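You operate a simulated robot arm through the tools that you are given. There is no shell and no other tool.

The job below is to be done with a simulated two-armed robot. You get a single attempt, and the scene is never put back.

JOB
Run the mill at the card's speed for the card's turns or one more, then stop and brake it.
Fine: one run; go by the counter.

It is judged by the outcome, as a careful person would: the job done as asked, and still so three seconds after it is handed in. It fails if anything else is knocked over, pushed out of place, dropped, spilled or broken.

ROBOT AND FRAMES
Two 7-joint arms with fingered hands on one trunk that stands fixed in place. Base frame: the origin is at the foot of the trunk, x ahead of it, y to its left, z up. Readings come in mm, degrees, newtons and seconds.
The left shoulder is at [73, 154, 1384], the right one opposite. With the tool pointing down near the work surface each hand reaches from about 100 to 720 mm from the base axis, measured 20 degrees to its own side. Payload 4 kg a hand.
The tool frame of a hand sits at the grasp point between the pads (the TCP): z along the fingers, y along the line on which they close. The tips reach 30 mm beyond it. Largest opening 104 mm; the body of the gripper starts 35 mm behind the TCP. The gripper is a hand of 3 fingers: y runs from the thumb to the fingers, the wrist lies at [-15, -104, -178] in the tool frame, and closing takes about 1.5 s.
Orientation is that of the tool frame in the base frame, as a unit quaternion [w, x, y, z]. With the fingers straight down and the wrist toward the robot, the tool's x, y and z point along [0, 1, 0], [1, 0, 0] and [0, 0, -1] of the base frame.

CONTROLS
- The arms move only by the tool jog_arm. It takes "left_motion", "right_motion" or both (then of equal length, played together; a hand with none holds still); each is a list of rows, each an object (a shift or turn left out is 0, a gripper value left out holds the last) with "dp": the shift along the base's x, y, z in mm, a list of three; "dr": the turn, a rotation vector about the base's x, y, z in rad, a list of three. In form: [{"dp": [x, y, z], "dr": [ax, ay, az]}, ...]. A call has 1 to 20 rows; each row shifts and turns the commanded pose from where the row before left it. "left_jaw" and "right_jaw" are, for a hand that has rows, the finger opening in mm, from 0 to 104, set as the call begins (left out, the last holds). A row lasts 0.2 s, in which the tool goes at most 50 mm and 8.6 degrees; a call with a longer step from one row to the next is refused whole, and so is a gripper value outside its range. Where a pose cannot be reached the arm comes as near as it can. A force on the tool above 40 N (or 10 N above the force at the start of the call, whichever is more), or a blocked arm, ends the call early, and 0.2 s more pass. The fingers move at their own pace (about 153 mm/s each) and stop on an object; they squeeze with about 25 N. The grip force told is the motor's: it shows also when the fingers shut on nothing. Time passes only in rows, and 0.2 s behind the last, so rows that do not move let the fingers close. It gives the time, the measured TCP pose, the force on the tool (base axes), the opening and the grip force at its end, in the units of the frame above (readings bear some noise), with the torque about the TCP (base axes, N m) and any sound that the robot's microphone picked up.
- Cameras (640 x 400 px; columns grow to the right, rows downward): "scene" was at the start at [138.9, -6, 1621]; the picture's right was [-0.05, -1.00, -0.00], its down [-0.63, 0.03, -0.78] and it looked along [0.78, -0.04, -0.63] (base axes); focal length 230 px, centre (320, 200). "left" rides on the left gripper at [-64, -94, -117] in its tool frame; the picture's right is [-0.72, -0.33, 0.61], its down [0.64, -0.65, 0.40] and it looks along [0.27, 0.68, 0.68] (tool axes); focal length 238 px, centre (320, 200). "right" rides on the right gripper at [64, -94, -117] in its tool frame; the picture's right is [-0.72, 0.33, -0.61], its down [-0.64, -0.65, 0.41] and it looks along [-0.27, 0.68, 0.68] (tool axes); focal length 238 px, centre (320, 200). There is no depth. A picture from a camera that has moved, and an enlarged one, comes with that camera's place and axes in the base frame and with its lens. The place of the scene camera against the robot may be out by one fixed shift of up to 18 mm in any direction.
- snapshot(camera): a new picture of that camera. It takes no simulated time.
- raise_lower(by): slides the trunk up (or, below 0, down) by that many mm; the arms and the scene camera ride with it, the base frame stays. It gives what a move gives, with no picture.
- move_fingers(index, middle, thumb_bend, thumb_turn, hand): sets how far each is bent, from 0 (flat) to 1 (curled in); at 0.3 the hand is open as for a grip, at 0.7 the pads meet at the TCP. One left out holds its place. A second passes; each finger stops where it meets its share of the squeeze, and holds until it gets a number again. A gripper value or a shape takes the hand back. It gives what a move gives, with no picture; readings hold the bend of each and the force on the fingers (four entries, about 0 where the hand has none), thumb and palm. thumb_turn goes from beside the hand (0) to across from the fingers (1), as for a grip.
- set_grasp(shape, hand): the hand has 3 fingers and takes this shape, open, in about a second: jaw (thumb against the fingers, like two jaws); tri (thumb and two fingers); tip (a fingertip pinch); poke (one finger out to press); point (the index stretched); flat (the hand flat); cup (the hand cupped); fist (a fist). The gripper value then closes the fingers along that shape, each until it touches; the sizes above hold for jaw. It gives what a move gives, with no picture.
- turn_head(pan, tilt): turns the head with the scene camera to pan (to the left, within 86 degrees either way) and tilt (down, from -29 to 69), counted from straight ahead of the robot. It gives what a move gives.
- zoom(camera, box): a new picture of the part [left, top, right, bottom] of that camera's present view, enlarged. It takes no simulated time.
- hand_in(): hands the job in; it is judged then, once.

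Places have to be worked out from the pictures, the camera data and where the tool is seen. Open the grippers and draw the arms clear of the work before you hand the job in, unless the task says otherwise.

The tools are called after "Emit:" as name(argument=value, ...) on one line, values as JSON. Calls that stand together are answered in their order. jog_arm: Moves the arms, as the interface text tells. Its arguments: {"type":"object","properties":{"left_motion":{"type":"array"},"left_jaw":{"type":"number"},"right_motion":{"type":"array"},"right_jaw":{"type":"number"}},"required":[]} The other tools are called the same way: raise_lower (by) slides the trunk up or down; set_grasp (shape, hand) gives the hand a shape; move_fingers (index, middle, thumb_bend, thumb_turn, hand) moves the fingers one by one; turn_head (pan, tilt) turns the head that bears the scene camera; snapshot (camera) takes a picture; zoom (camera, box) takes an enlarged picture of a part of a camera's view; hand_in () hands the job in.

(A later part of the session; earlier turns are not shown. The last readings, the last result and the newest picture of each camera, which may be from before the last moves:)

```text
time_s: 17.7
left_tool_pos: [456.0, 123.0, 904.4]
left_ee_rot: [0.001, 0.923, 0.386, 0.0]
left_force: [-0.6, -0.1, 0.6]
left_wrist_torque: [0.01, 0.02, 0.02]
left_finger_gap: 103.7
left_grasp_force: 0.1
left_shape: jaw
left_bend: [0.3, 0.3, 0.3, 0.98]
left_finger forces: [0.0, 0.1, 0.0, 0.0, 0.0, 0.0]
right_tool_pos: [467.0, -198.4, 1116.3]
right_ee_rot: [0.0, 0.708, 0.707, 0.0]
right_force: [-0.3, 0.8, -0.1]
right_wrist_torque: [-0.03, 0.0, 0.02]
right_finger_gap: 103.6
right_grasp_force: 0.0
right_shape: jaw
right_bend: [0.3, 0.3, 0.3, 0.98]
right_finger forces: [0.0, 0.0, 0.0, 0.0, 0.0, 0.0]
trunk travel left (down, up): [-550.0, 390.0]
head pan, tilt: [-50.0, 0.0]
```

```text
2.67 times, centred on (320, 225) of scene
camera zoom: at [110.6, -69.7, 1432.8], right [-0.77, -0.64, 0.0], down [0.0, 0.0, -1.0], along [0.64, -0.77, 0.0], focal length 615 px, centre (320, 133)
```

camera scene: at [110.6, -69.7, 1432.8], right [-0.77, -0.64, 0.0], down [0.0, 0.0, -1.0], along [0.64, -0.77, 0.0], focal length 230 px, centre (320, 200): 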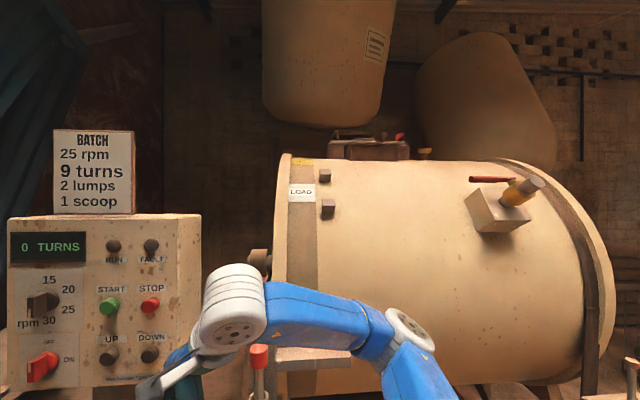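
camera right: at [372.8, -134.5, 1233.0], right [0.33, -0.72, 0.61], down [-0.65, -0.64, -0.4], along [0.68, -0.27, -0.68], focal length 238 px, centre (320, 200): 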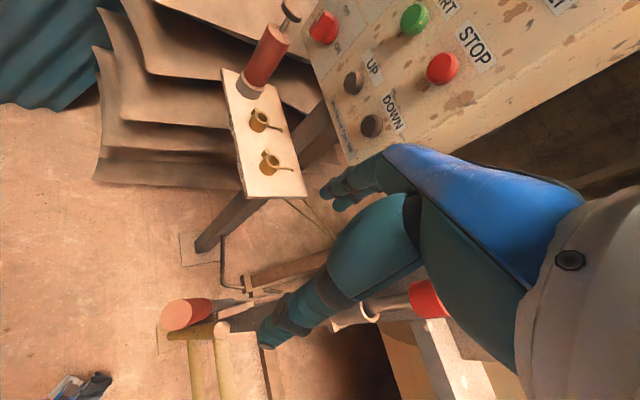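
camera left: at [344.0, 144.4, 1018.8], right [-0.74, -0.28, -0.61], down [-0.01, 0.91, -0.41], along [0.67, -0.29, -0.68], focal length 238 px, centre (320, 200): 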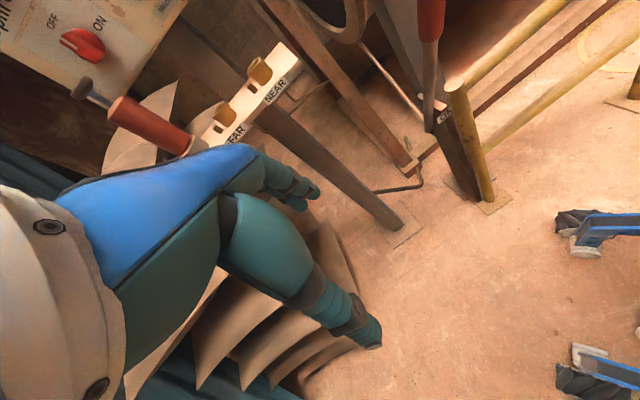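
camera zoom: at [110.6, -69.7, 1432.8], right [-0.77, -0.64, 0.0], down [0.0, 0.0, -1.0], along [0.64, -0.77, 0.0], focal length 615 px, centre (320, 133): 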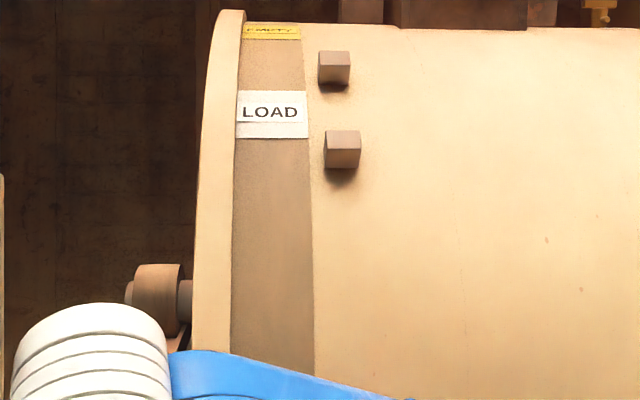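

Emit:
zoom(camera="scene", box=[310, 110, 450, 190])

Emit:
zoom(camera="scene", box=[0, 210, 210, 400])

Emit:
zoom(camera="scene", box=[430, 150, 640, 400])

```text
4.57 times, centred on (380, 150) of scene
camera zoom: at [110.6, -69.7, 1432.8], right [-0.77, -0.64, 0.0], down [0.0, 0.0, -1.0], along [0.64, -0.77, 0.0], focal length 1054 px, centre (46, 429)
```

zoom: 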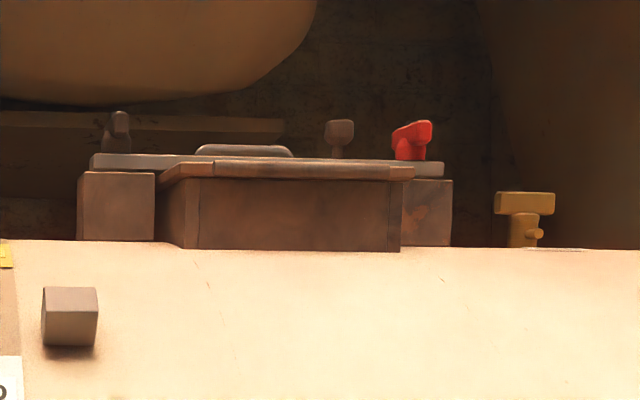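

```text
2.11 times, centred on (105, 305) of scene
camera zoom: at [110.6, -69.7, 1432.8], right [-0.77, -0.64, 0.0], down [0.0, 0.0, -1.0], along [0.64, -0.77, 0.0], focal length 485 px, centre (773, -21)
```

zoom: 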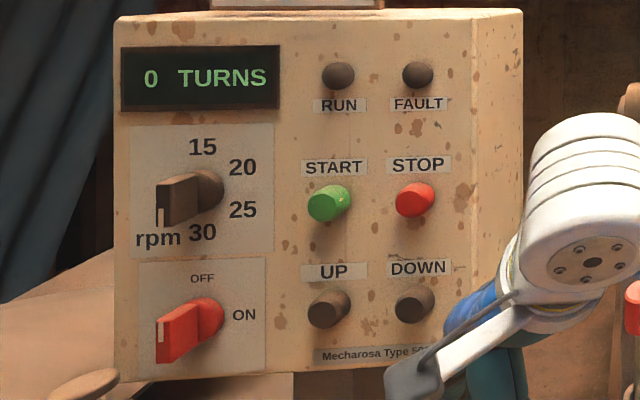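

```text
1.60 times, centred on (535, 275) of scene
camera zoom: at [110.6, -69.7, 1432.8], right [-0.77, -0.64, 0.0], down [0.0, 0.0, -1.0], along [0.64, -0.77, 0.0], focal length 369 px, centre (-24, 80)
```

zoom: 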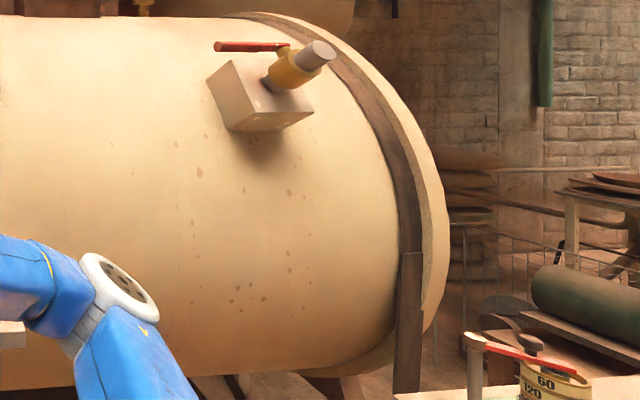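

The drum hatch is clamped, the pin is parked in its upright holder, and the valve looks shut. I raise the trunk 150 mm so both the panel and the lever are in comfortable reach, and yaw the right hand −45° to line up with the lever's swing direction.

Emit:
raise_lower(by=150)

Emit:
jog_arm(right_motion=[{"dp": [0, 0, -35], "dr": [0, 0, -0.131]}, {"dp": [0, 0, -35], "dr": [0, 0, -0.131]}, {"dp": [0, 0, -35], "dr": [0, 0, -0.131]}, {"dp": [0, 0, -35], "dr": [0, 0, -0.131]}, {"dp": [0, 0, -35], "dr": [0, 0, -0.131]}, {"dp": [0, 0, -35], "dr": [0, 0, -0.131]}])

Emit:
snapshot(camera="right")

```text
time_s: 19.5
left_tool_pos: [455.7, 123.8, 1052.5]
left_ee_rot: [0.0, 0.923, 0.386, -0.001]
left_force: [-0.6, 0.1, 0.7]
left_wrist_torque: [-0.02, 0.01, -0.01]
left_finger_gap: 103.6
left_grasp_force: 0.0
left_shape: jaw
left_bend: [0.3, 0.3, 0.3, 0.98]
left_finger forces: [0.1, 0.0, 0.0, 0.1, 0.1, 0.0]
right_tool_pos: [468.9, -198.3, 1266.8]
right_ee_rot: [0.0, 0.708, 0.706, 0.0]
right_force: [0.0, -0.5, 1.1]
right_wrist_torque: [-0.02, 0.0, 0.01]
right_finger_gap: 103.6
right_grasp_force: 0.1
right_shape: jaw
right_bend: [0.3, 0.3, 0.3, 0.98]
right_finger forces: [0.1, 0.0, 0.0, 0.0, 0.0, 0.0]
trunk travel left (down, up): [-700.0, 240.0]
head pan, tilt: [-50.0, 0.0]
```

```text
time_s: 20.9
left_tool_pos: [457.3, 124.3, 1053.8]
left_ee_rot: [0.001, 0.923, 0.385, -0.001]
left_force: [0.4, -0.6, -0.1]
left_wrist_torque: [-0.01, 0.0, 0.0]
left_finger_gap: 103.5
left_grasp_force: 0.0
left_shape: jaw
left_bend: [0.3, 0.3, 0.3, 0.98]
left_finger forces: [0.0, 0.1, 0.1, 0.0, 0.1, 0.1]
right_tool_pos: [469.1, -198.6, 1056.3]
right_ee_rot: [0.0, 0.925, 0.381, 0.0]
right_force: [0.8, 0.1, 0.1]
right_wrist_torque: [-0.02, -0.01, -0.01]
right_finger_gap: 103.7
right_grasp_force: 0.0
right_shape: jaw
right_bend: [0.3, 0.3, 0.3, 0.98]
right_finger forces: [0.0, 0.0, 0.1, 0.1, 0.1, 0.0]
trunk travel left (down, up): [-700.0, 240.0]
head pan, tilt: [-50.0, 0.0]
```

```text
taken
camera right: at [446.6, -85.9, 1172.5], right [-0.28, -0.74, 0.61], down [-0.91, 0.01, -0.4], along [0.29, -0.68, -0.68], focal length 238 px, centre (320, 200)
```

right: 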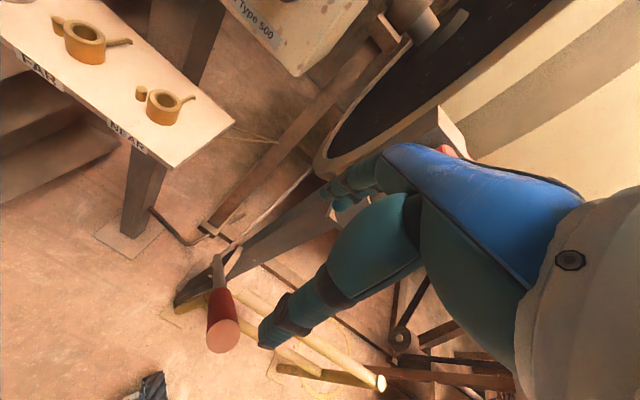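

The grip end re-projects to [419,-173,902], confirming the estimate. I zoom on the lever/gate from this new view.

Emit:
zoom(camera="right", box=[160, 220, 280, 360])

Emit:
zoom(camera="right", box=[200, 140, 380, 300])

```text
2.86 times, centred on (220, 290) of right
camera zoom: at [446.6, -85.9, 1172.5], right [-0.28, -0.74, 0.61], down [-0.91, 0.01, -0.4], along [0.29, -0.68, -0.68], focal length 681 px, centre (606, -57)
```

zoom: 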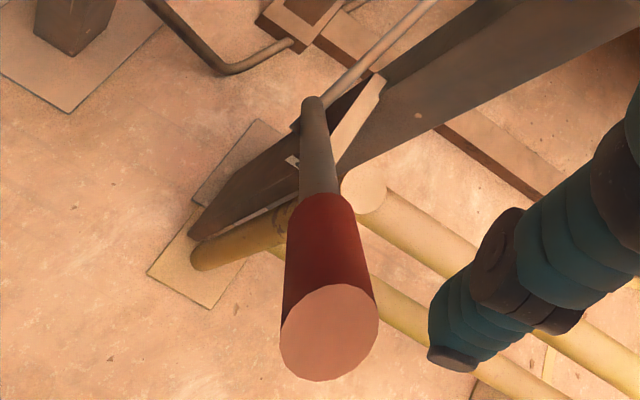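

```text
2.50 times, centred on (290, 220) of right
camera zoom: at [446.6, -85.9, 1172.5], right [-0.28, -0.74, 0.61], down [-0.91, 0.01, -0.4], along [0.29, -0.68, -0.68], focal length 596 px, centre (395, 150)
```

zoom: 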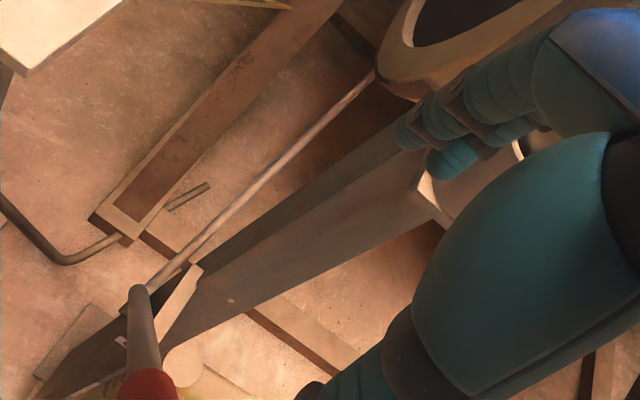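

I lower the right hand, fingers open, to straddle the lever's red grip (thumb on the robot side).

Emit:
jog_arm(right_motion=[{"dp": [-22, 10, -28]}, {"dp": [-22, 10, -28]}, {"dp": [0, 0, -30]}], right_jaw=104)

Emit:
snapshot(camera="right")

```text
time_s: 21.7
left_tool_pos: [456.0, 123.2, 1051.3]
left_ee_rot: [0.0, 0.922, 0.386, -0.001]
left_force: [-0.3, -0.1, -0.9]
left_wrist_torque: [-0.03, 0.0, 0.01]
left_finger_gap: 103.4
left_grasp_force: 0.1
left_shape: jaw
left_bend: [0.3, 0.3, 0.3, 0.98]
left_finger forces: [0.0, 0.1, 0.1, 0.0, 0.0, 0.1]
right_tool_pos: [426.5, -177.6, 970.6]
right_ee_rot: [0.001, 0.924, 0.382, 0.0]
right_force: [0.0, -0.4, 0.4]
right_wrist_torque: [0.02, 0.03, -0.02]
right_finger_gap: 103.6
right_grasp_force: 0.0
right_shape: jaw
right_bend: [0.3, 0.3, 0.3, 0.98]
right_finger forces: [0.0, 0.0, 0.1, 0.0, 0.1, 0.0]
trunk travel left (down, up): [-700.0, 240.0]
head pan, tilt: [-50.0, 0.0]
```

```text
taken
camera right: at [402.9, -66.4, 1086.9], right [-0.28, -0.74, 0.61], down [-0.91, 0.01, -0.4], along [0.29, -0.67, -0.68], focal length 238 px, centre (320, 200)
```

right: 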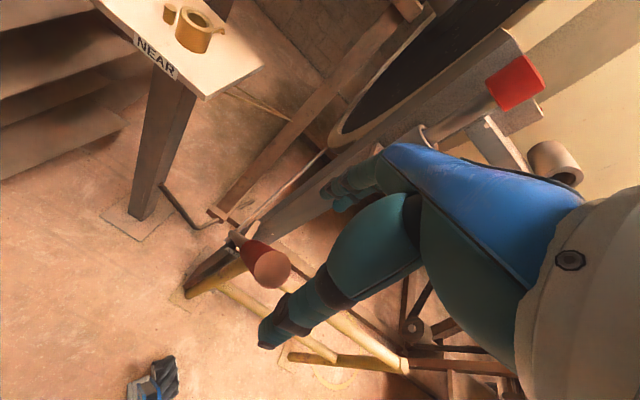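

The grip end lies just below the open fingers and well centred. I go down 90 mm straddling it.

Emit:
jog_arm(right_motion=[{"dp": [0, 0, -30]}, {"dp": [0, 0, -30]}, {"dp": [1, -1, -30]}])

Emit:
snapshot(camera="right")

```text
time_s: 22.5
left_tool_pos: [455.7, 123.5, 1052.7]
left_ee_rot: [0.0, 0.922, 0.386, 0.0]
left_force: [-0.6, -0.1, -1.1]
left_wrist_torque: [0.02, 0.02, -0.01]
left_finger_gap: 103.7
left_grasp_force: 0.0
left_shape: jaw
left_bend: [0.3, 0.3, 0.3, 0.98]
left_finger forces: [0.0, 0.0, 0.1, 0.0, 0.1, 0.1]
right_tool_pos: [427.5, -178.0, 879.4]
right_ee_rot: [0.0, 0.924, 0.382, 0.0]
right_force: [0.3, 0.6, 0.4]
right_wrist_torque: [-0.01, 0.0, -0.01]
right_finger_gap: 103.6
right_grasp_force: 0.0
right_shape: jaw
right_bend: [0.3, 0.3, 0.3, 0.98]
right_finger forces: [0.1, 0.0, 0.0, 0.1, 0.0, 0.0]
trunk travel left (down, up): [-700.0, 240.0]
head pan, tilt: [-50.0, 0.0]
```

```text
taken
camera right: at [404.8, -66.5, 997.0], right [-0.28, -0.74, 0.61], down [-0.91, 0.01, -0.4], along [0.29, -0.67, -0.68], focal length 238 px, centre (320, 200)
```

right: 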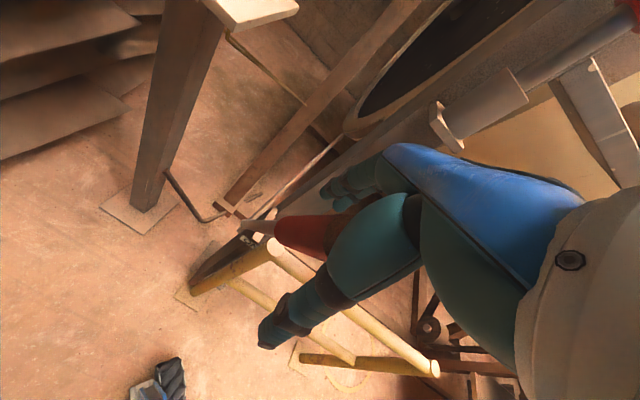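

The red grip is between thumb and fingers. I close to 50 mm and nudge away from the robot to feel whether the lever is free in that direction.

Emit:
jog_arm(right_motion=[{"dp": [0, 0, 0]}, {"dp": [0, 0, 0]}, {"dp": [0, 0, 0]}, {"dp": [0, 0, 0]}], right_jaw=48)

Emit:
jog_arm(right_motion=[{"dp": [5, -5, 0]}, {"dp": [5, -5, 0]}, {"dp": [5, -5, 0]}])

Emit:
snapshot(camera="right")

```text
time_s: 23.5
left_tool_pos: [456.4, 121.8, 1052.7]
left_ee_rot: [0.0, 0.923, 0.386, -0.001]
left_force: [0.2, 0.1, 0.5]
left_wrist_torque: [-0.01, -0.01, 0.01]
left_finger_gap: 103.8
left_grasp_force: 0.1
left_shape: jaw
left_bend: [0.3, 0.3, 0.3, 0.98]
left_finger forces: [0.1, 0.1, 0.0, 0.0, 0.1, 0.0]
right_tool_pos: [428.6, -177.8, 879.6]
right_ee_rot: [0.0, 0.924, 0.382, 0.0]
right_force: [3.3, -2.7, 1.4]
right_wrist_torque: [-0.1, -0.13, 0.01]
right_finger_gap: 51.4
right_grasp_force: 0.1
right_shape: jaw
right_bend: [0.74, 0.45, 0.71, 1.0]
right_finger forces: [2.8, 1.9, 0.1, 0.0, 0.1, 0.0]
trunk travel left (down, up): [-700.0, 240.0]
head pan, tilt: [-50.0, 0.0]
```

```text
time_s: 24.3
left_tool_pos: [453.5, 126.9, 1053.7]
left_ee_rot: [0.002, 0.922, 0.386, 0.0]
left_force: [-0.2, -0.7, 0.9]
left_wrist_torque: [0.01, -0.01, -0.01]
left_finger_gap: 103.7
left_grasp_force: 0.1
left_shape: jaw
left_bend: [0.3, 0.3, 0.3, 0.98]
left_finger forces: [0.0, 0.1, 0.0, 0.0, 0.0, 0.0]
right_tool_pos: [439.1, -190.6, 881.6]
right_ee_rot: [0.002, 0.924, 0.383, 0.0]
right_force: [-6.7, 6.2, 2.9]
right_wrist_torque: [-0.04, -0.11, 0.07]
right_finger_gap: 52.4
right_grasp_force: 0.0
right_shape: jaw
right_bend: [0.74, 0.46, 0.69, 1.0]
right_finger forces: [0.1, 0.0, 0.1, 0.0, 8.4, 0.1]
trunk travel left (down, up): [-700.0, 240.0]
head pan, tilt: [-50.0, 0.0]
```

```text
taken
camera right: at [416.0, -78.4, 997.9], right [-0.28, -0.74, 0.61], down [-0.91, 0.01, -0.4], along [0.29, -0.67, -0.68], focal length 238 px, centre (320, 200)
```

right: 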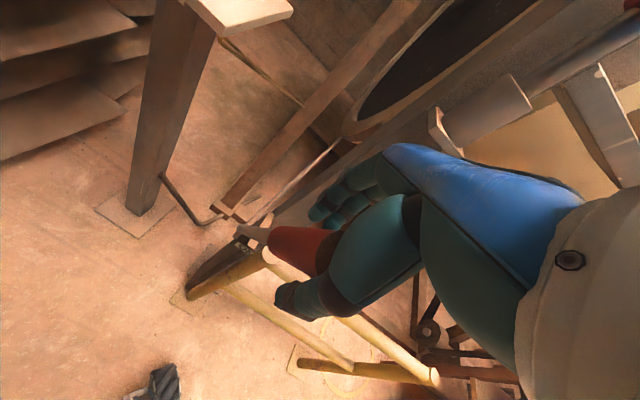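

Thumb contact just began (8 N). I push a bit further in the same direction, watching the force.

Emit:
jog_arm(right_motion=[{"dp": [4, -4, 0]}, {"dp": [4, -4, 0]}, {"dp": [4, -4, 0]}])

Emit:
snapshot(camera="right")

```text
time_s: 25.1
left_tool_pos: [454.2, 126.5, 1055.1]
left_ee_rot: [0.002, 0.922, 0.386, 0.0]
left_force: [0.8, 1.1, 0.5]
left_wrist_torque: [0.02, 0.03, -0.02]
left_finger_gap: 103.6
left_grasp_force: 0.0
left_shape: jaw
left_bend: [0.3, 0.3, 0.3, 0.98]
left_finger forces: [0.0, 0.0, 0.0, 0.0, 0.0, 0.0]
right_tool_pos: [449.8, -202.8, 880.8]
right_ee_rot: [0.002, 0.924, 0.383, 0.001]
right_force: [-9.2, 9.9, 10.8]
right_wrist_torque: [0.07, 0.13, -0.03]
right_finger_gap: 53.9
right_grasp_force: 0.2
right_shape: jaw
right_bend: [0.74, 0.46, 0.69, 1.0]
right_finger forces: [0.0, 0.0, 0.0, 0.0, 14.1, 0.1]
trunk travel left (down, up): [-700.0, 240.0]
head pan, tilt: [-50.0, 0.0]
```

```text
taken
camera right: at [427.6, -90.4, 998.1], right [-0.28, -0.74, 0.61], down [-0.91, 0.01, -0.41], along [0.3, -0.68, -0.68], focal length 238 px, centre (320, 200)
```

right: 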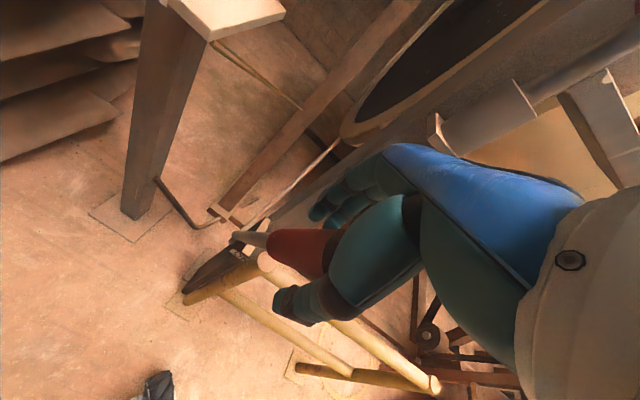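

The lever is moving away from ON with about 14 N (its end also rises into the palm). I continue along the arc, raising the hand as it stands up.

Emit:
jog_arm(right_motion=[{"dp": [0, 0, 8]}, {"dp": [6, -6, 4]}, {"dp": [6, -6, 3]}, {"dp": [6, -6, 3]}, {"dp": [6, -6, 3]}])

Emit:
snapshot(camera="right")

```text
time_s: 26.3
left_tool_pos: [456.0, 124.8, 1053.0]
left_ee_rot: [0.001, 0.922, 0.386, 0.0]
left_force: [0.9, -0.3, 0.4]
left_wrist_torque: [-0.03, 0.02, -0.01]
left_finger_gap: 103.8
left_grasp_force: 0.0
left_shape: jaw
left_bend: [0.3, 0.3, 0.3, 0.98]
left_finger forces: [0.2, 0.0, 0.0, 0.0, 0.1, 0.0]
right_tool_pos: [475.6, -228.1, 902.5]
right_ee_rot: [0.001, 0.924, 0.383, 0.0]
right_force: [-3.0, 4.9, -4.1]
right_wrist_torque: [-0.17, -0.17, -0.03]
right_finger_gap: 51.2
right_grasp_force: 0.1
right_shape: jaw
right_bend: [0.74, 0.46, 0.69, 1.0]
right_finger forces: [0.0, 0.0, 0.1, 0.1, 5.6, 0.0]
trunk travel left (down, up): [-700.0, 240.0]
head pan, tilt: [-50.0, 0.0]
```

```text
taken
camera right: at [453.1, -116.5, 1018.8], right [-0.28, -0.74, 0.61], down [-0.91, 0.01, -0.4], along [0.29, -0.67, -0.68], focal length 238 px, centre (320, 200)
```

right: 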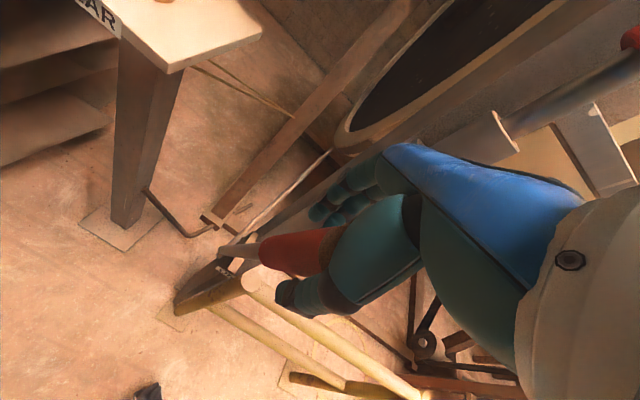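

The lever was at ON and moves freely toward OFF; the pin holder sits ~60 mm to the right of the swing plane, so there is clearance. I keep pushing along the arc until a stop is felt.

Emit:
jog_arm(right_motion=[{"dp": [6, -6, 3]}, {"dp": [6, -6, 3]}, {"dp": [6, -6, 3]}, {"dp": [6, -6, 2]}, {"dp": [6, -6, 2]}])

Emit:
snapshot(camera="right")

```text
time_s: 27.5
left_tool_pos: [456.2, 123.7, 1053.7]
left_ee_rot: [0.001, 0.923, 0.386, 0.0]
left_force: [-0.1, 0.5, -0.1]
left_wrist_torque: [0.03, -0.05, 0.0]
left_finger_gap: 103.9
left_grasp_force: 0.1
left_shape: jaw
left_bend: [0.3, 0.3, 0.3, 0.98]
left_finger forces: [0.0, 0.1, 0.0, 0.0, 0.0, 0.1]
right_tool_pos: [505.0, -258.3, 915.1]
right_ee_rot: [0.001, 0.924, 0.383, 0.0]
right_force: [-3.2, 5.0, -1.5]
right_wrist_torque: [-0.12, -0.1, -0.02]
right_finger_gap: 51.2
right_grasp_force: 0.1
right_shape: jaw
right_bend: [0.74, 0.46, 0.69, 1.0]
right_finger forces: [0.0, 0.0, 0.0, 0.0, 6.2, 0.0]
trunk travel left (down, up): [-700.0, 240.0]
head pan, tilt: [-50.0, 0.0]
```

```text
taken
camera right: at [482.9, -146.6, 1031.6], right [-0.28, -0.74, 0.61], down [-0.91, 0.01, -0.4], along [0.29, -0.67, -0.68], focal length 238 px, centre (320, 200)
```

right: 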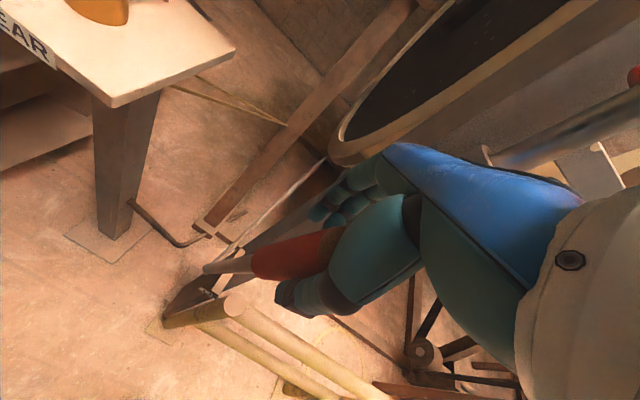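

Emit:
zoom(camera="right", box=[180, 130, 420, 330])

Emit:
turn_head(pan=-30, tilt=40)

Emit:
snapshot(camera="scene")

```text
2.00 times, centred on (300, 230) of right
camera zoom: at [482.9, -146.6, 1031.6], right [-0.28, -0.74, 0.61], down [-0.91, 0.01, -0.4], along [0.29, -0.67, -0.68], focal length 477 px, centre (360, 140)
```

zoom: 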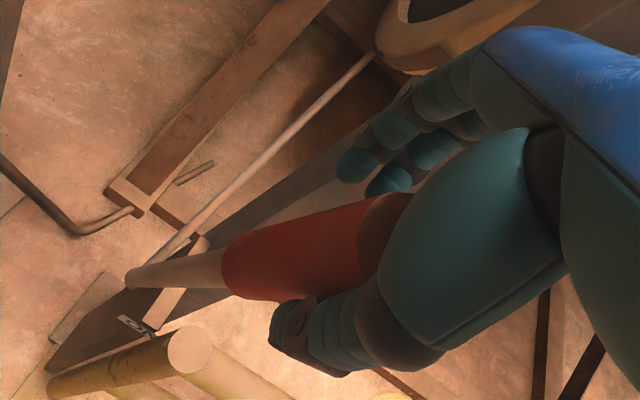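

```text
time_s: 28.6
left_tool_pos: [455.1, 124.1, 1053.7]
left_ee_rot: [0.002, 0.923, 0.386, -0.001]
left_force: [0.1, -0.4, 1.0]
left_wrist_torque: [0.01, 0.0, -0.01]
left_finger_gap: 103.8
left_grasp_force: 0.0
left_shape: jaw
left_bend: [0.3, 0.3, 0.3, 0.98]
left_finger forces: [0.1, 0.0, 0.0, 0.1, 0.0, 0.0]
right_tool_pos: [505.1, -259.5, 914.3]
right_ee_rot: [0.0, 0.924, 0.383, 0.0]
right_force: [-1.1, 3.1, 1.6]
right_wrist_torque: [-0.06, 0.0, -0.04]
right_finger_gap: 50.2
right_grasp_force: 0.1
right_shape: jaw
right_bend: [0.74, 0.46, 0.7, 1.0]
right_finger forces: [0.1, 0.0, 0.0, 0.0, 3.3, 0.1]
trunk travel left (down, up): [-700.0, 240.0]
head pan, tilt: [-30.0, 40.0]
```

```text
taken
camera scene: at [126.1, -41.6, 1519.3], right [-0.5, -0.87, 0.0], down [-0.56, 0.32, -0.77], along [0.66, -0.38, -0.64], focal length 230 px, centre (320, 200)
```

scene: 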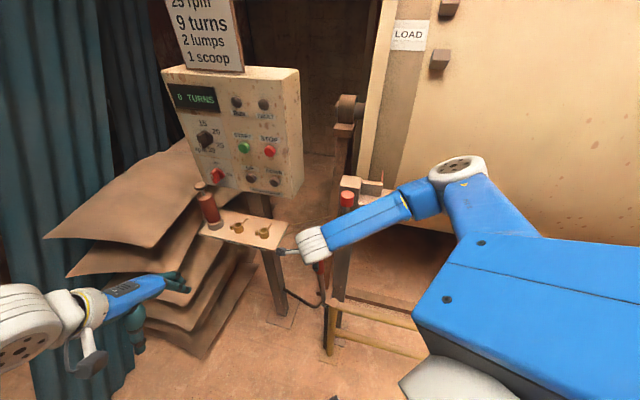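

Clearance still looks fine (forearm is ~150 mm nearer than the pin). I continue pushing the lever in small steps.

Emit:
jog_arm(right_motion=[{"dp": [6, -6, 2]}, {"dp": [6, -6, 2]}, {"dp": [6, -6, 1.5]}, {"dp": [6, -6, 1.5]}])

Emit:
zoom(camera="scene", box=[270, 150, 470, 320])

Emit:
snapshot(camera="right")

```text
time_s: 29.6
left_tool_pos: [456.6, 124.6, 1053.5]
left_ee_rot: [0.001, 0.923, 0.385, -0.001]
left_force: [0.7, 0.2, -0.4]
left_wrist_torque: [-0.01, 0.02, -0.02]
left_finger_gap: 103.6
left_grasp_force: 0.1
left_shape: jaw
left_bend: [0.3, 0.3, 0.3, 0.98]
left_finger forces: [0.1, 0.0, 0.1, 0.0, 0.1, 0.0]
right_tool_pos: [529.0, -281.7, 922.5]
right_ee_rot: [0.001, 0.924, 0.383, 0.0]
right_force: [-3.9, 5.5, 0.4]
right_wrist_torque: [-0.03, -0.02, -0.04]
right_finger_gap: 51.3
right_grasp_force: 0.0
right_shape: jaw
right_bend: [0.74, 0.46, 0.69, 1.0]
right_finger forces: [0.1, 0.0, 0.0, 0.0, 6.3, 0.0]
trunk travel left (down, up): [-700.0, 240.0]
head pan, tilt: [-30.0, 40.0]
```

```text
2.35 times, centred on (370, 235) of scene
camera zoom: at [125.6, -40.8, 1519.3], right [-0.5, -0.87, 0.0], down [-0.56, 0.32, -0.77], along [0.66, -0.38, -0.64], focal length 542 px, centre (202, 118)
```

zoom: 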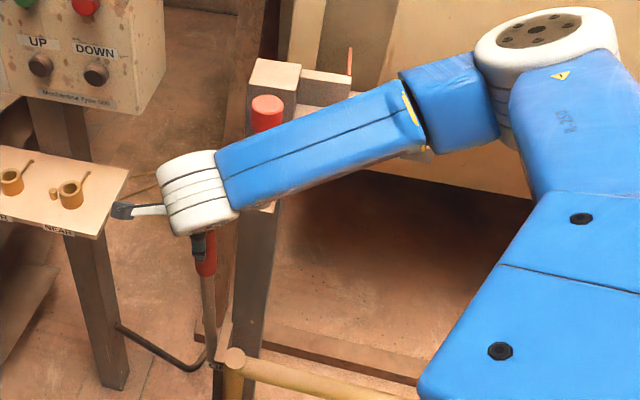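

```text
taken
camera right: at [506.2, -170.4, 1038.7], right [-0.28, -0.74, 0.61], down [-0.91, 0.01, -0.4], along [0.29, -0.67, -0.68], focal length 238 px, centre (320, 200)
```

right: 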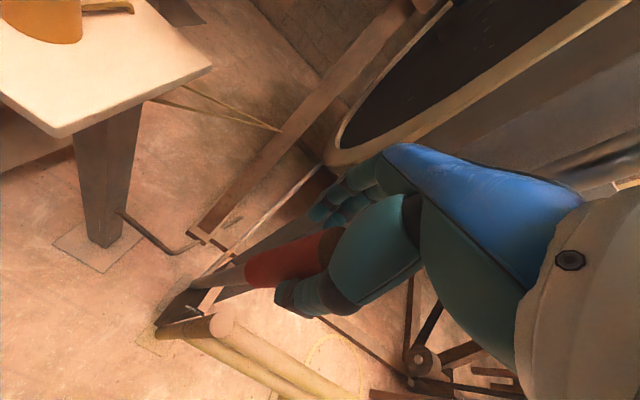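

The lever stands at about 11° now; forearm is still well clear of the pin. I continue.

Emit:
jog_arm(right_motion=[{"dp": [6, -6, 1.5]}, {"dp": [6, -6, 1]}, {"dp": [6, -6, 1]}, {"dp": [6, -6, 1]}, {"dp": [6, -6, 0.5]}])

Emit:
zoom(camera="scene", box=[270, 150, 470, 320])

Emit:
snapshot(camera="right")

```text
time_s: 30.8
left_tool_pos: [455.1, 125.0, 1053.1]
left_ee_rot: [0.001, 0.922, 0.386, -0.001]
left_force: [0.4, -0.2, -0.5]
left_wrist_torque: [0.01, -0.01, 0.01]
left_finger_gap: 103.9
left_grasp_force: 0.1
left_shape: jaw
left_bend: [0.3, 0.3, 0.3, 0.98]
left_finger forces: [0.0, 0.1, 0.0, 0.0, 0.1, 0.0]
right_tool_pos: [558.7, -311.7, 926.3]
right_ee_rot: [0.001, 0.924, 0.383, 0.001]
right_force: [-4.4, 5.1, 3.0]
right_wrist_torque: [0.14, 0.15, 0.02]
right_finger_gap: 53.8
right_grasp_force: 0.0
right_shape: jaw
right_bend: [0.74, 0.46, 0.67, 1.0]
right_finger forces: [0.0, 0.0, 0.0, 0.0, 6.2, 0.0]
trunk travel left (down, up): [-700.0, 240.0]
head pan, tilt: [-30.0, 40.0]
```

```text
2.35 times, centred on (370, 235) of scene
camera zoom: at [125.0, -41.1, 1519.4], right [-0.5, -0.87, 0.0], down [-0.56, 0.32, -0.77], along [0.66, -0.38, -0.64], focal length 542 px, centre (202, 118)
```

zoom: 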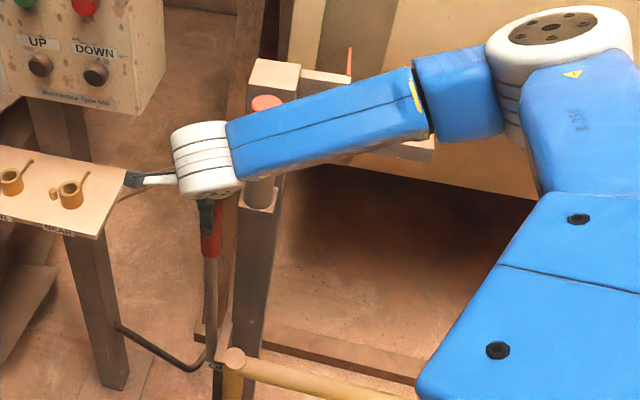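

```text
taken
camera right: at [536.4, -200.0, 1043.7], right [-0.28, -0.74, 0.61], down [-0.91, 0.01, -0.41], along [0.29, -0.68, -0.68], focal length 238 px, centre (320, 200)
```

right: 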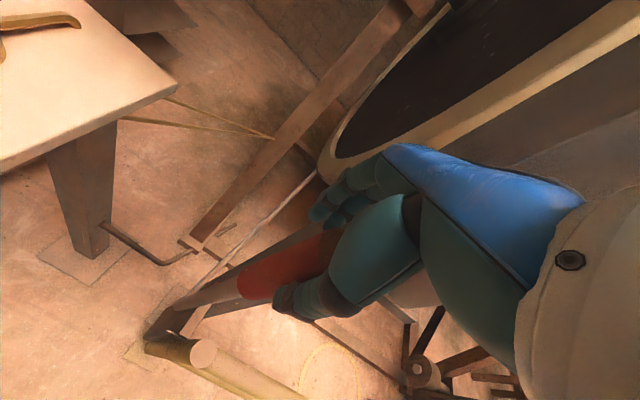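

The lever is at ~6°. I check the gate region and the distance between wrist and pin before going on.

Emit:
zoom(camera="right", box=[120, 200, 340, 380])

Emit:
zoom(camera="scene", box=[320, 230, 380, 310])

Emit:
snapshot(camera="left")

```text
2.22 times, centred on (230, 290) of right
camera zoom: at [536.4, -200.0, 1043.7], right [-0.28, -0.74, 0.61], down [-0.91, 0.01, -0.41], along [0.29, -0.68, -0.68], focal length 530 px, centre (520, 0)
```

zoom: 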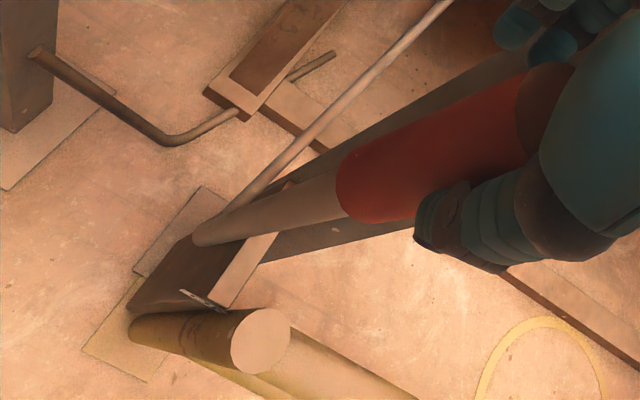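

```text
5.00 times, centred on (350, 270) of scene
camera zoom: at [125.0, -41.1, 1519.4], right [-0.5, -0.87, 0.0], down [-0.56, 0.32, -0.77], along [0.66, -0.38, -0.64], focal length 1153 px, centre (170, -150)
```

zoom: 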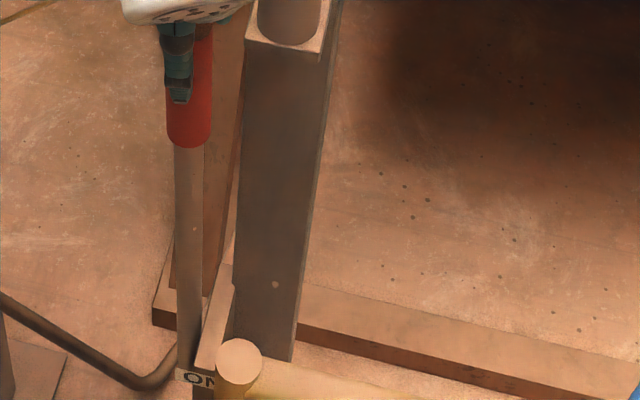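

```text
taken
camera left: at [343.1, 145.2, 1169.6], right [-0.74, -0.28, -0.61], down [-0.01, 0.91, -0.41], along [0.68, -0.29, -0.68], focal length 238 px, centre (320, 200)
```

left: 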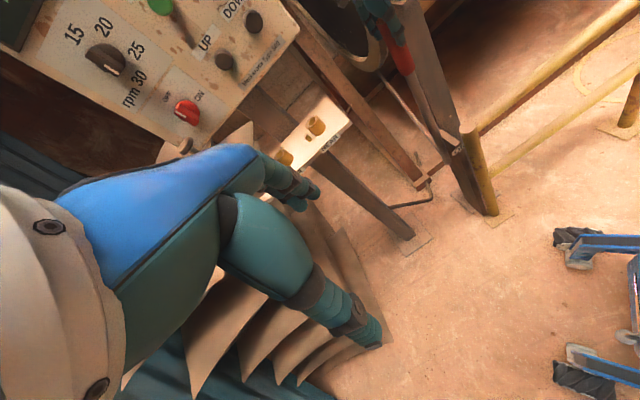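

The lever is nearly upright. To keep the wrist away from the pin, I open the fingers and pitch the hand forward 30° so the wrist sits further back.

Emit:
jog_arm(right_motion=[{"dp": [0, 0, 0]}, {"dp": [0, 0, 0]}, {"dp": [-3, 3, 3], "dr": [-0.0926, -0.0926, 0]}, {"dp": [-3, 3, 3], "dr": [-0.0926, -0.0926, 0]}, {"dp": [-3, 3, 3], "dr": [-0.0926, -0.0926, 0]}, {"dp": [-3, 3, 3], "dr": [-0.0926, -0.0926, 0]}], right_jaw=104)

Emit:
snapshot(camera="right")

Emit:
zoom(camera="scene", box=[270, 150, 470, 320])

```text
time_s: 32.1
left_tool_pos: [455.8, 124.8, 1051.8]
left_ee_rot: [0.002, 0.923, 0.385, -0.002]
left_force: [0.3, -0.1, -0.1]
left_wrist_torque: [-0.02, 0.0, -0.02]
left_finger_gap: 104.1
left_grasp_force: 0.1
left_shape: jaw
left_bend: [0.3, 0.3, 0.3, 0.98]
left_finger forces: [0.1, 0.0, 0.0, 0.1, 0.0, 0.0]
right_tool_pos: [549.5, -299.2, 939.5]
right_ee_rot: [0.242, 0.892, 0.369, 0.099]
right_force: [-0.5, 0.0, 0.3]
right_wrist_torque: [-0.03, 0.01, -0.01]
right_finger_gap: 104.1
right_grasp_force: 0.0
right_shape: jaw
right_bend: [0.3, 0.3, 0.3, 0.98]
right_finger forces: [0.1, 0.0, 0.0, 0.0, 0.1, 0.1]
trunk travel left (down, up): [-700.0, 240.0]
head pan, tilt: [-30.0, 40.0]
```

```text
taken
camera right: at [494.8, -155.9, 991.8], right [-0.53, -0.49, 0.7], down [-0.71, -0.2, -0.68], along [0.47, -0.85, -0.24], focal length 238 px, centre (320, 200)
```

right: 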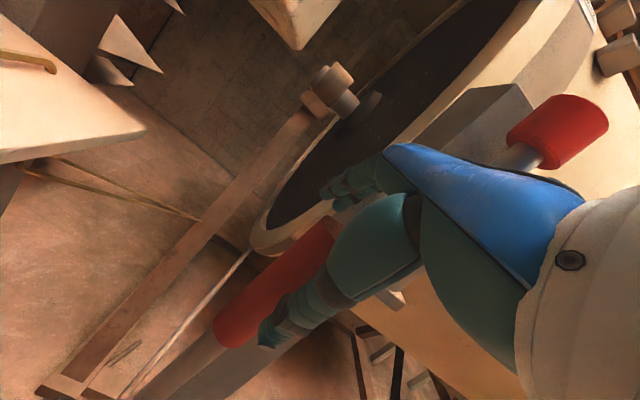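

```text
2.35 times, centred on (370, 235) of scene
camera zoom: at [128.5, -40.3, 1519.0], right [-0.5, -0.87, 0.0], down [-0.56, 0.32, -0.76], along [0.66, -0.38, -0.64], focal length 542 px, centre (202, 118)
```

zoom: 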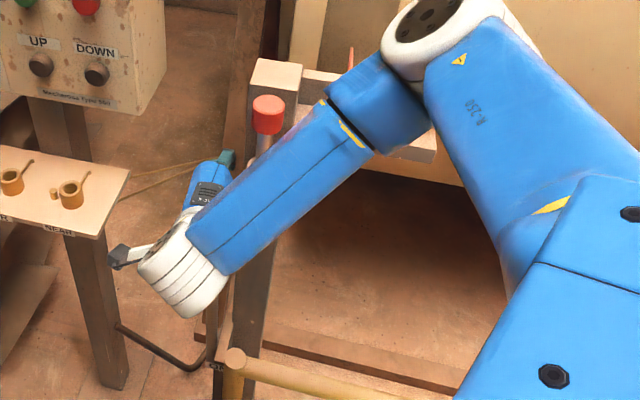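

The wrist is now clear of the pin and the grip is still between thumb and fingers. I close to 52 mm and keep pushing the lever away until the stop.

Emit:
jog_arm(right_motion=[{"dp": [0, 0, 0]}, {"dp": [0, 0, 0]}, {"dp": [0, 0, 0]}, {"dp": [5, -5, 0]}, {"dp": [5, -5, 0]}, {"dp": [5, -5, 0]}, {"dp": [5, -5, 0]}], right_jaw=52)

Emit:
zoom(camera="scene", box=[270, 150, 470, 320])

Emit:
snapshot(camera="right")

```text
time_s: 33.8
left_tool_pos: [455.3, 124.4, 1053.0]
left_ee_rot: [0.002, 0.923, 0.386, 0.0]
left_force: [0.4, 0.4, 0.1]
left_wrist_torque: [0.0, -0.02, -0.02]
left_finger_gap: 103.8
left_grasp_force: 0.1
left_shape: jaw
left_bend: [0.3, 0.3, 0.3, 0.98]
left_finger forces: [0.0, 0.0, 0.1, 0.1, 0.0, 0.0]
right_tool_pos: [567.2, -320.4, 939.8]
right_ee_rot: [0.241, 0.892, 0.369, 0.099]
right_force: [-4.3, 4.7, 2.9]
right_wrist_torque: [0.22, 0.19, -0.02]
right_finger_gap: 57.2
right_grasp_force: 0.0
right_shape: jaw
right_bend: [0.74, 0.44, 0.66, 1.0]
right_finger forces: [0.0, 0.1, 0.1, 0.0, 6.6, 0.0]
trunk travel left (down, up): [-700.0, 240.0]
head pan, tilt: [-30.0, 40.0]
```

```text
2.35 times, centred on (370, 235) of scene
camera zoom: at [124.9, -40.5, 1519.4], right [-0.5, -0.87, 0.0], down [-0.56, 0.32, -0.77], along [0.66, -0.38, -0.64], focal length 542 px, centre (202, 118)
```

zoom: 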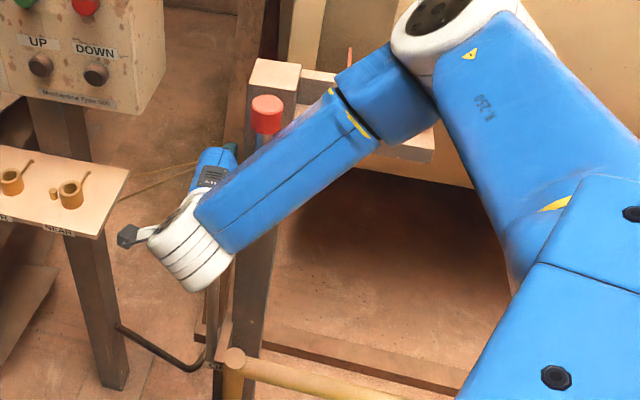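

```text
taken
camera right: at [513.4, -176.4, 992.8], right [-0.53, -0.49, 0.69], down [-0.71, -0.2, -0.68], along [0.47, -0.85, -0.24], focal length 238 px, centre (320, 200)
```

right: 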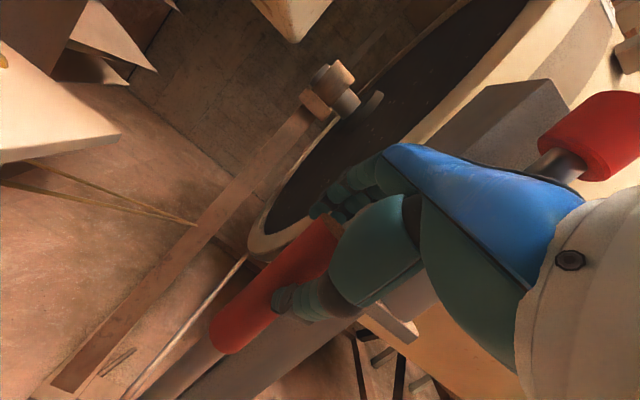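

Still free at ~6 N. I continue the push in the same direction with more steps.

Emit:
jog_arm(right_motion=[{"dp": [5, -5, 0]}, {"dp": [5, -5, 0]}, {"dp": [5, -5, 0]}, {"dp": [5, -5, 0]}, {"dp": [5, -5, 0]}, {"dp": [5, -5, 0]}])

Emit:
zoom(camera="scene", box=[270, 150, 470, 320])

Emit:
snapshot(camera="right")

```text
time_s: 35.1
left_tool_pos: [455.4, 124.0, 1053.8]
left_ee_rot: [0.002, 0.922, 0.386, -0.001]
left_force: [0.3, 0.0, 0.5]
left_wrist_torque: [-0.01, 0.02, -0.02]
left_finger_gap: 103.5
left_grasp_force: 0.2
left_shape: jaw
left_bend: [0.3, 0.3, 0.3, 0.98]
left_finger forces: [0.0, 0.0, 0.0, 0.0, 0.1, 0.1]
right_tool_pos: [596.1, -350.8, 938.2]
right_ee_rot: [0.24, 0.892, 0.37, 0.099]
right_force: [-3.3, 4.9, 0.4]
right_wrist_torque: [0.23, 0.14, 0.04]
right_finger_gap: 57.4
right_grasp_force: 0.0
right_shape: jaw
right_bend: [0.74, 0.44, 0.66, 0.99]
right_finger forces: [0.1, 0.1, 0.0, 0.0, 5.7, 0.0]
trunk travel left (down, up): [-700.0, 240.0]
head pan, tilt: [-30.0, 40.0]
```

```text
2.35 times, centred on (370, 235) of scene
camera zoom: at [126.0, -41.0, 1519.2], right [-0.5, -0.87, 0.0], down [-0.56, 0.32, -0.77], along [0.66, -0.38, -0.64], focal length 542 px, centre (202, 118)
```

zoom: 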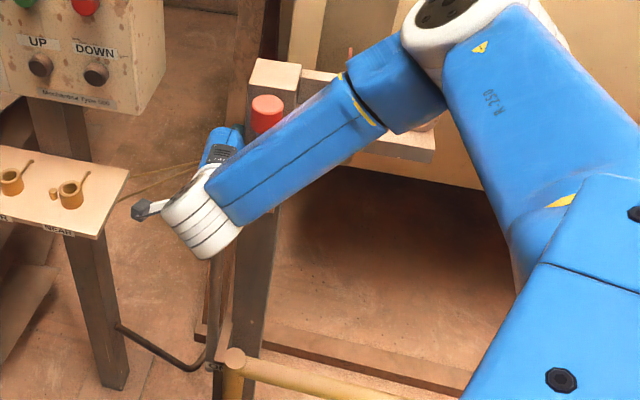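

```text
taken
camera right: at [542.3, -206.7, 992.5], right [-0.53, -0.49, 0.7], down [-0.71, -0.2, -0.68], along [0.47, -0.85, -0.24], focal length 238 px, centre (320, 200)
```

right: 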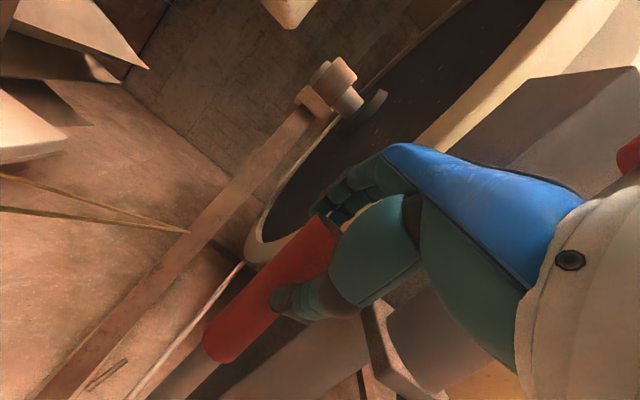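

The lever is about upright and still free. I look at the gate from the left hand camera for an OFF mark before pushing further.

Emit:
zoom(camera="left", box=[370, 0, 520, 220])

Emit:
zoom(camera="left", box=[430, 110, 490, 170])

Emit:
zoom(camera="scene", box=[320, 250, 370, 310])

```text
1.82 times, centred on (445, 110) of left
camera zoom: at [343.5, 145.3, 1169.4], right [-0.74, -0.28, -0.61], down [-0.01, 0.91, -0.41], along [0.68, -0.29, -0.68], focal length 433 px, centre (93, 364)
```

zoom: 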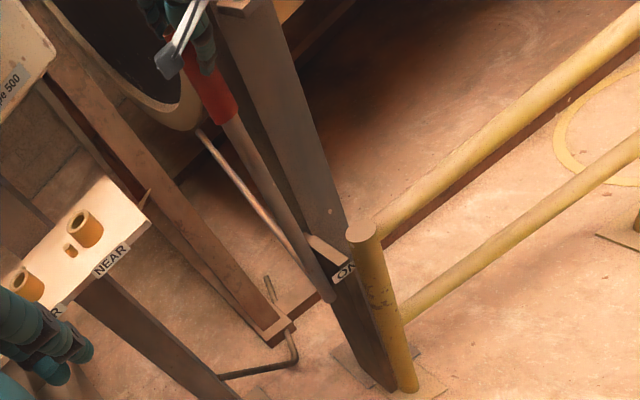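

```text
6.67 times, centred on (460, 140) of left
camera zoom: at [343.5, 145.3, 1169.4], right [-0.74, -0.28, -0.61], down [-0.01, 0.91, -0.41], along [0.68, -0.29, -0.68], focal length 1589 px, centre (-613, 600)
```

zoom: 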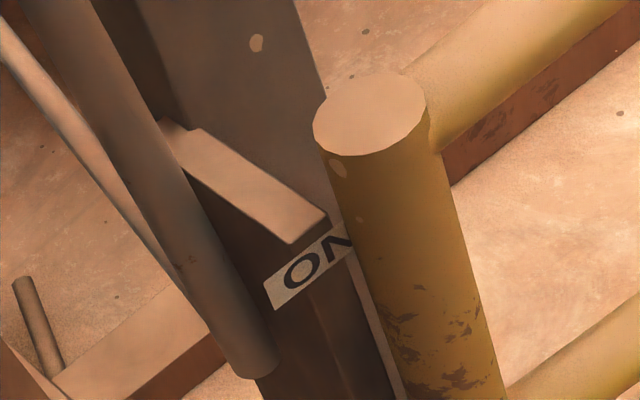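

```text
6.67 times, centred on (345, 280) of scene
camera zoom: at [126.0, -41.0, 1519.2], right [-0.5, -0.87, 0.0], down [-0.56, 0.32, -0.77], along [0.66, -0.38, -0.64], focal length 1537 px, centre (153, -333)
```

zoom: 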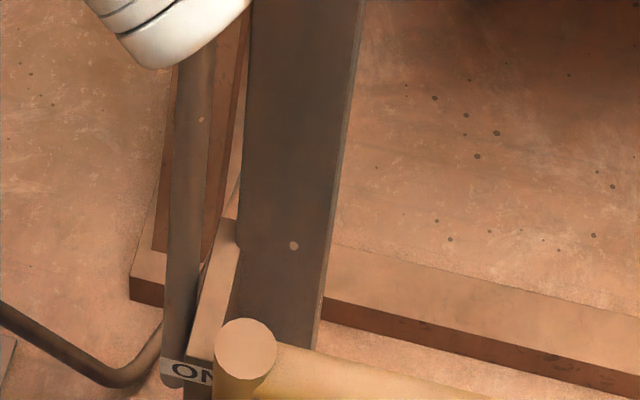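

The lever is at about upright and still moves freely, but my forearm is getting close to the pin. I'll push the last bit with the thumb alone rather than move the arm further.

Emit:
move_fingers(hand="right", index=0.3, middle=0.3, thumb_bend=0.95)

Emit:
snapshot(camera="right")

Emit:
zoom(camera="left", box=[370, 0, 520, 220])

```text
time_s: 36.1
left_tool_pos: [454.2, 127.5, 1053.5]
left_ee_rot: [0.003, 0.923, 0.386, 0.0]
left_force: [-0.5, -0.8, 0.2]
left_wrist_torque: [-0.03, 0.0, 0.0]
left_finger_gap: 103.6
left_grasp_force: 0.0
left_shape: jaw
left_bend: [0.3, 0.3, 0.3, 0.98]
left_finger forces: [0.0, 0.0, 0.0, 0.0, 0.1, 0.1]
right_tool_pos: [598.8, -351.8, 944.5]
right_ee_rot: [0.245, 0.892, 0.367, 0.101]
right_force: [1.9, -0.2, 6.3]
right_wrist_torque: [-0.2, -0.28, 0.07]
right_finger_gap: 17.4
right_grasp_force: 3.0
right_shape: fingers
right_bend: [0.43, 0.3, 0.93, 1.0]
right_finger forces: [7.2, 0.0, 0.0, 0.0, 0.1, 0.1]
trunk travel left (down, up): [-700.0, 240.0]
head pan, tilt: [-30.0, 40.0]
```

```text
taken
camera right: at [543.6, -207.0, 996.2], right [-0.54, -0.48, 0.69], down [-0.7, -0.2, -0.68], along [0.47, -0.85, -0.23], focal length 238 px, centre (320, 200)
```

right: 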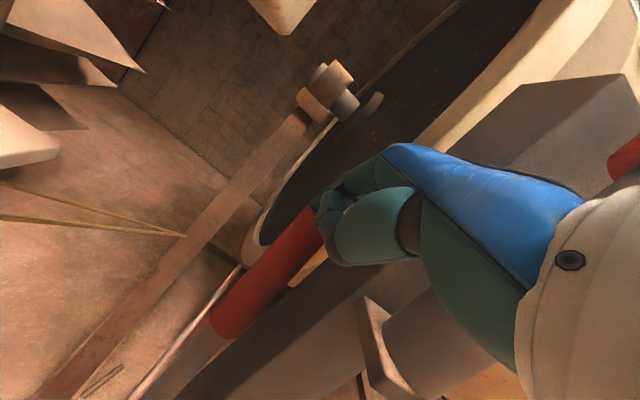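

```text
1.82 times, centred on (445, 110) of left
camera zoom: at [342.0, 146.8, 1169.9], right [-0.74, -0.29, -0.61], down [-0.01, 0.91, -0.41], along [0.68, -0.29, -0.68], focal length 433 px, centre (93, 364)
```

zoom: 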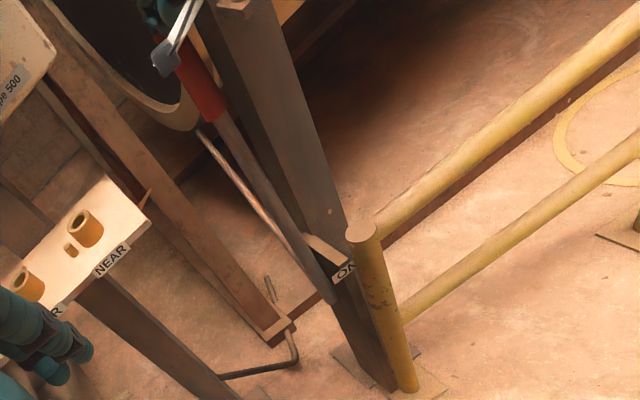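

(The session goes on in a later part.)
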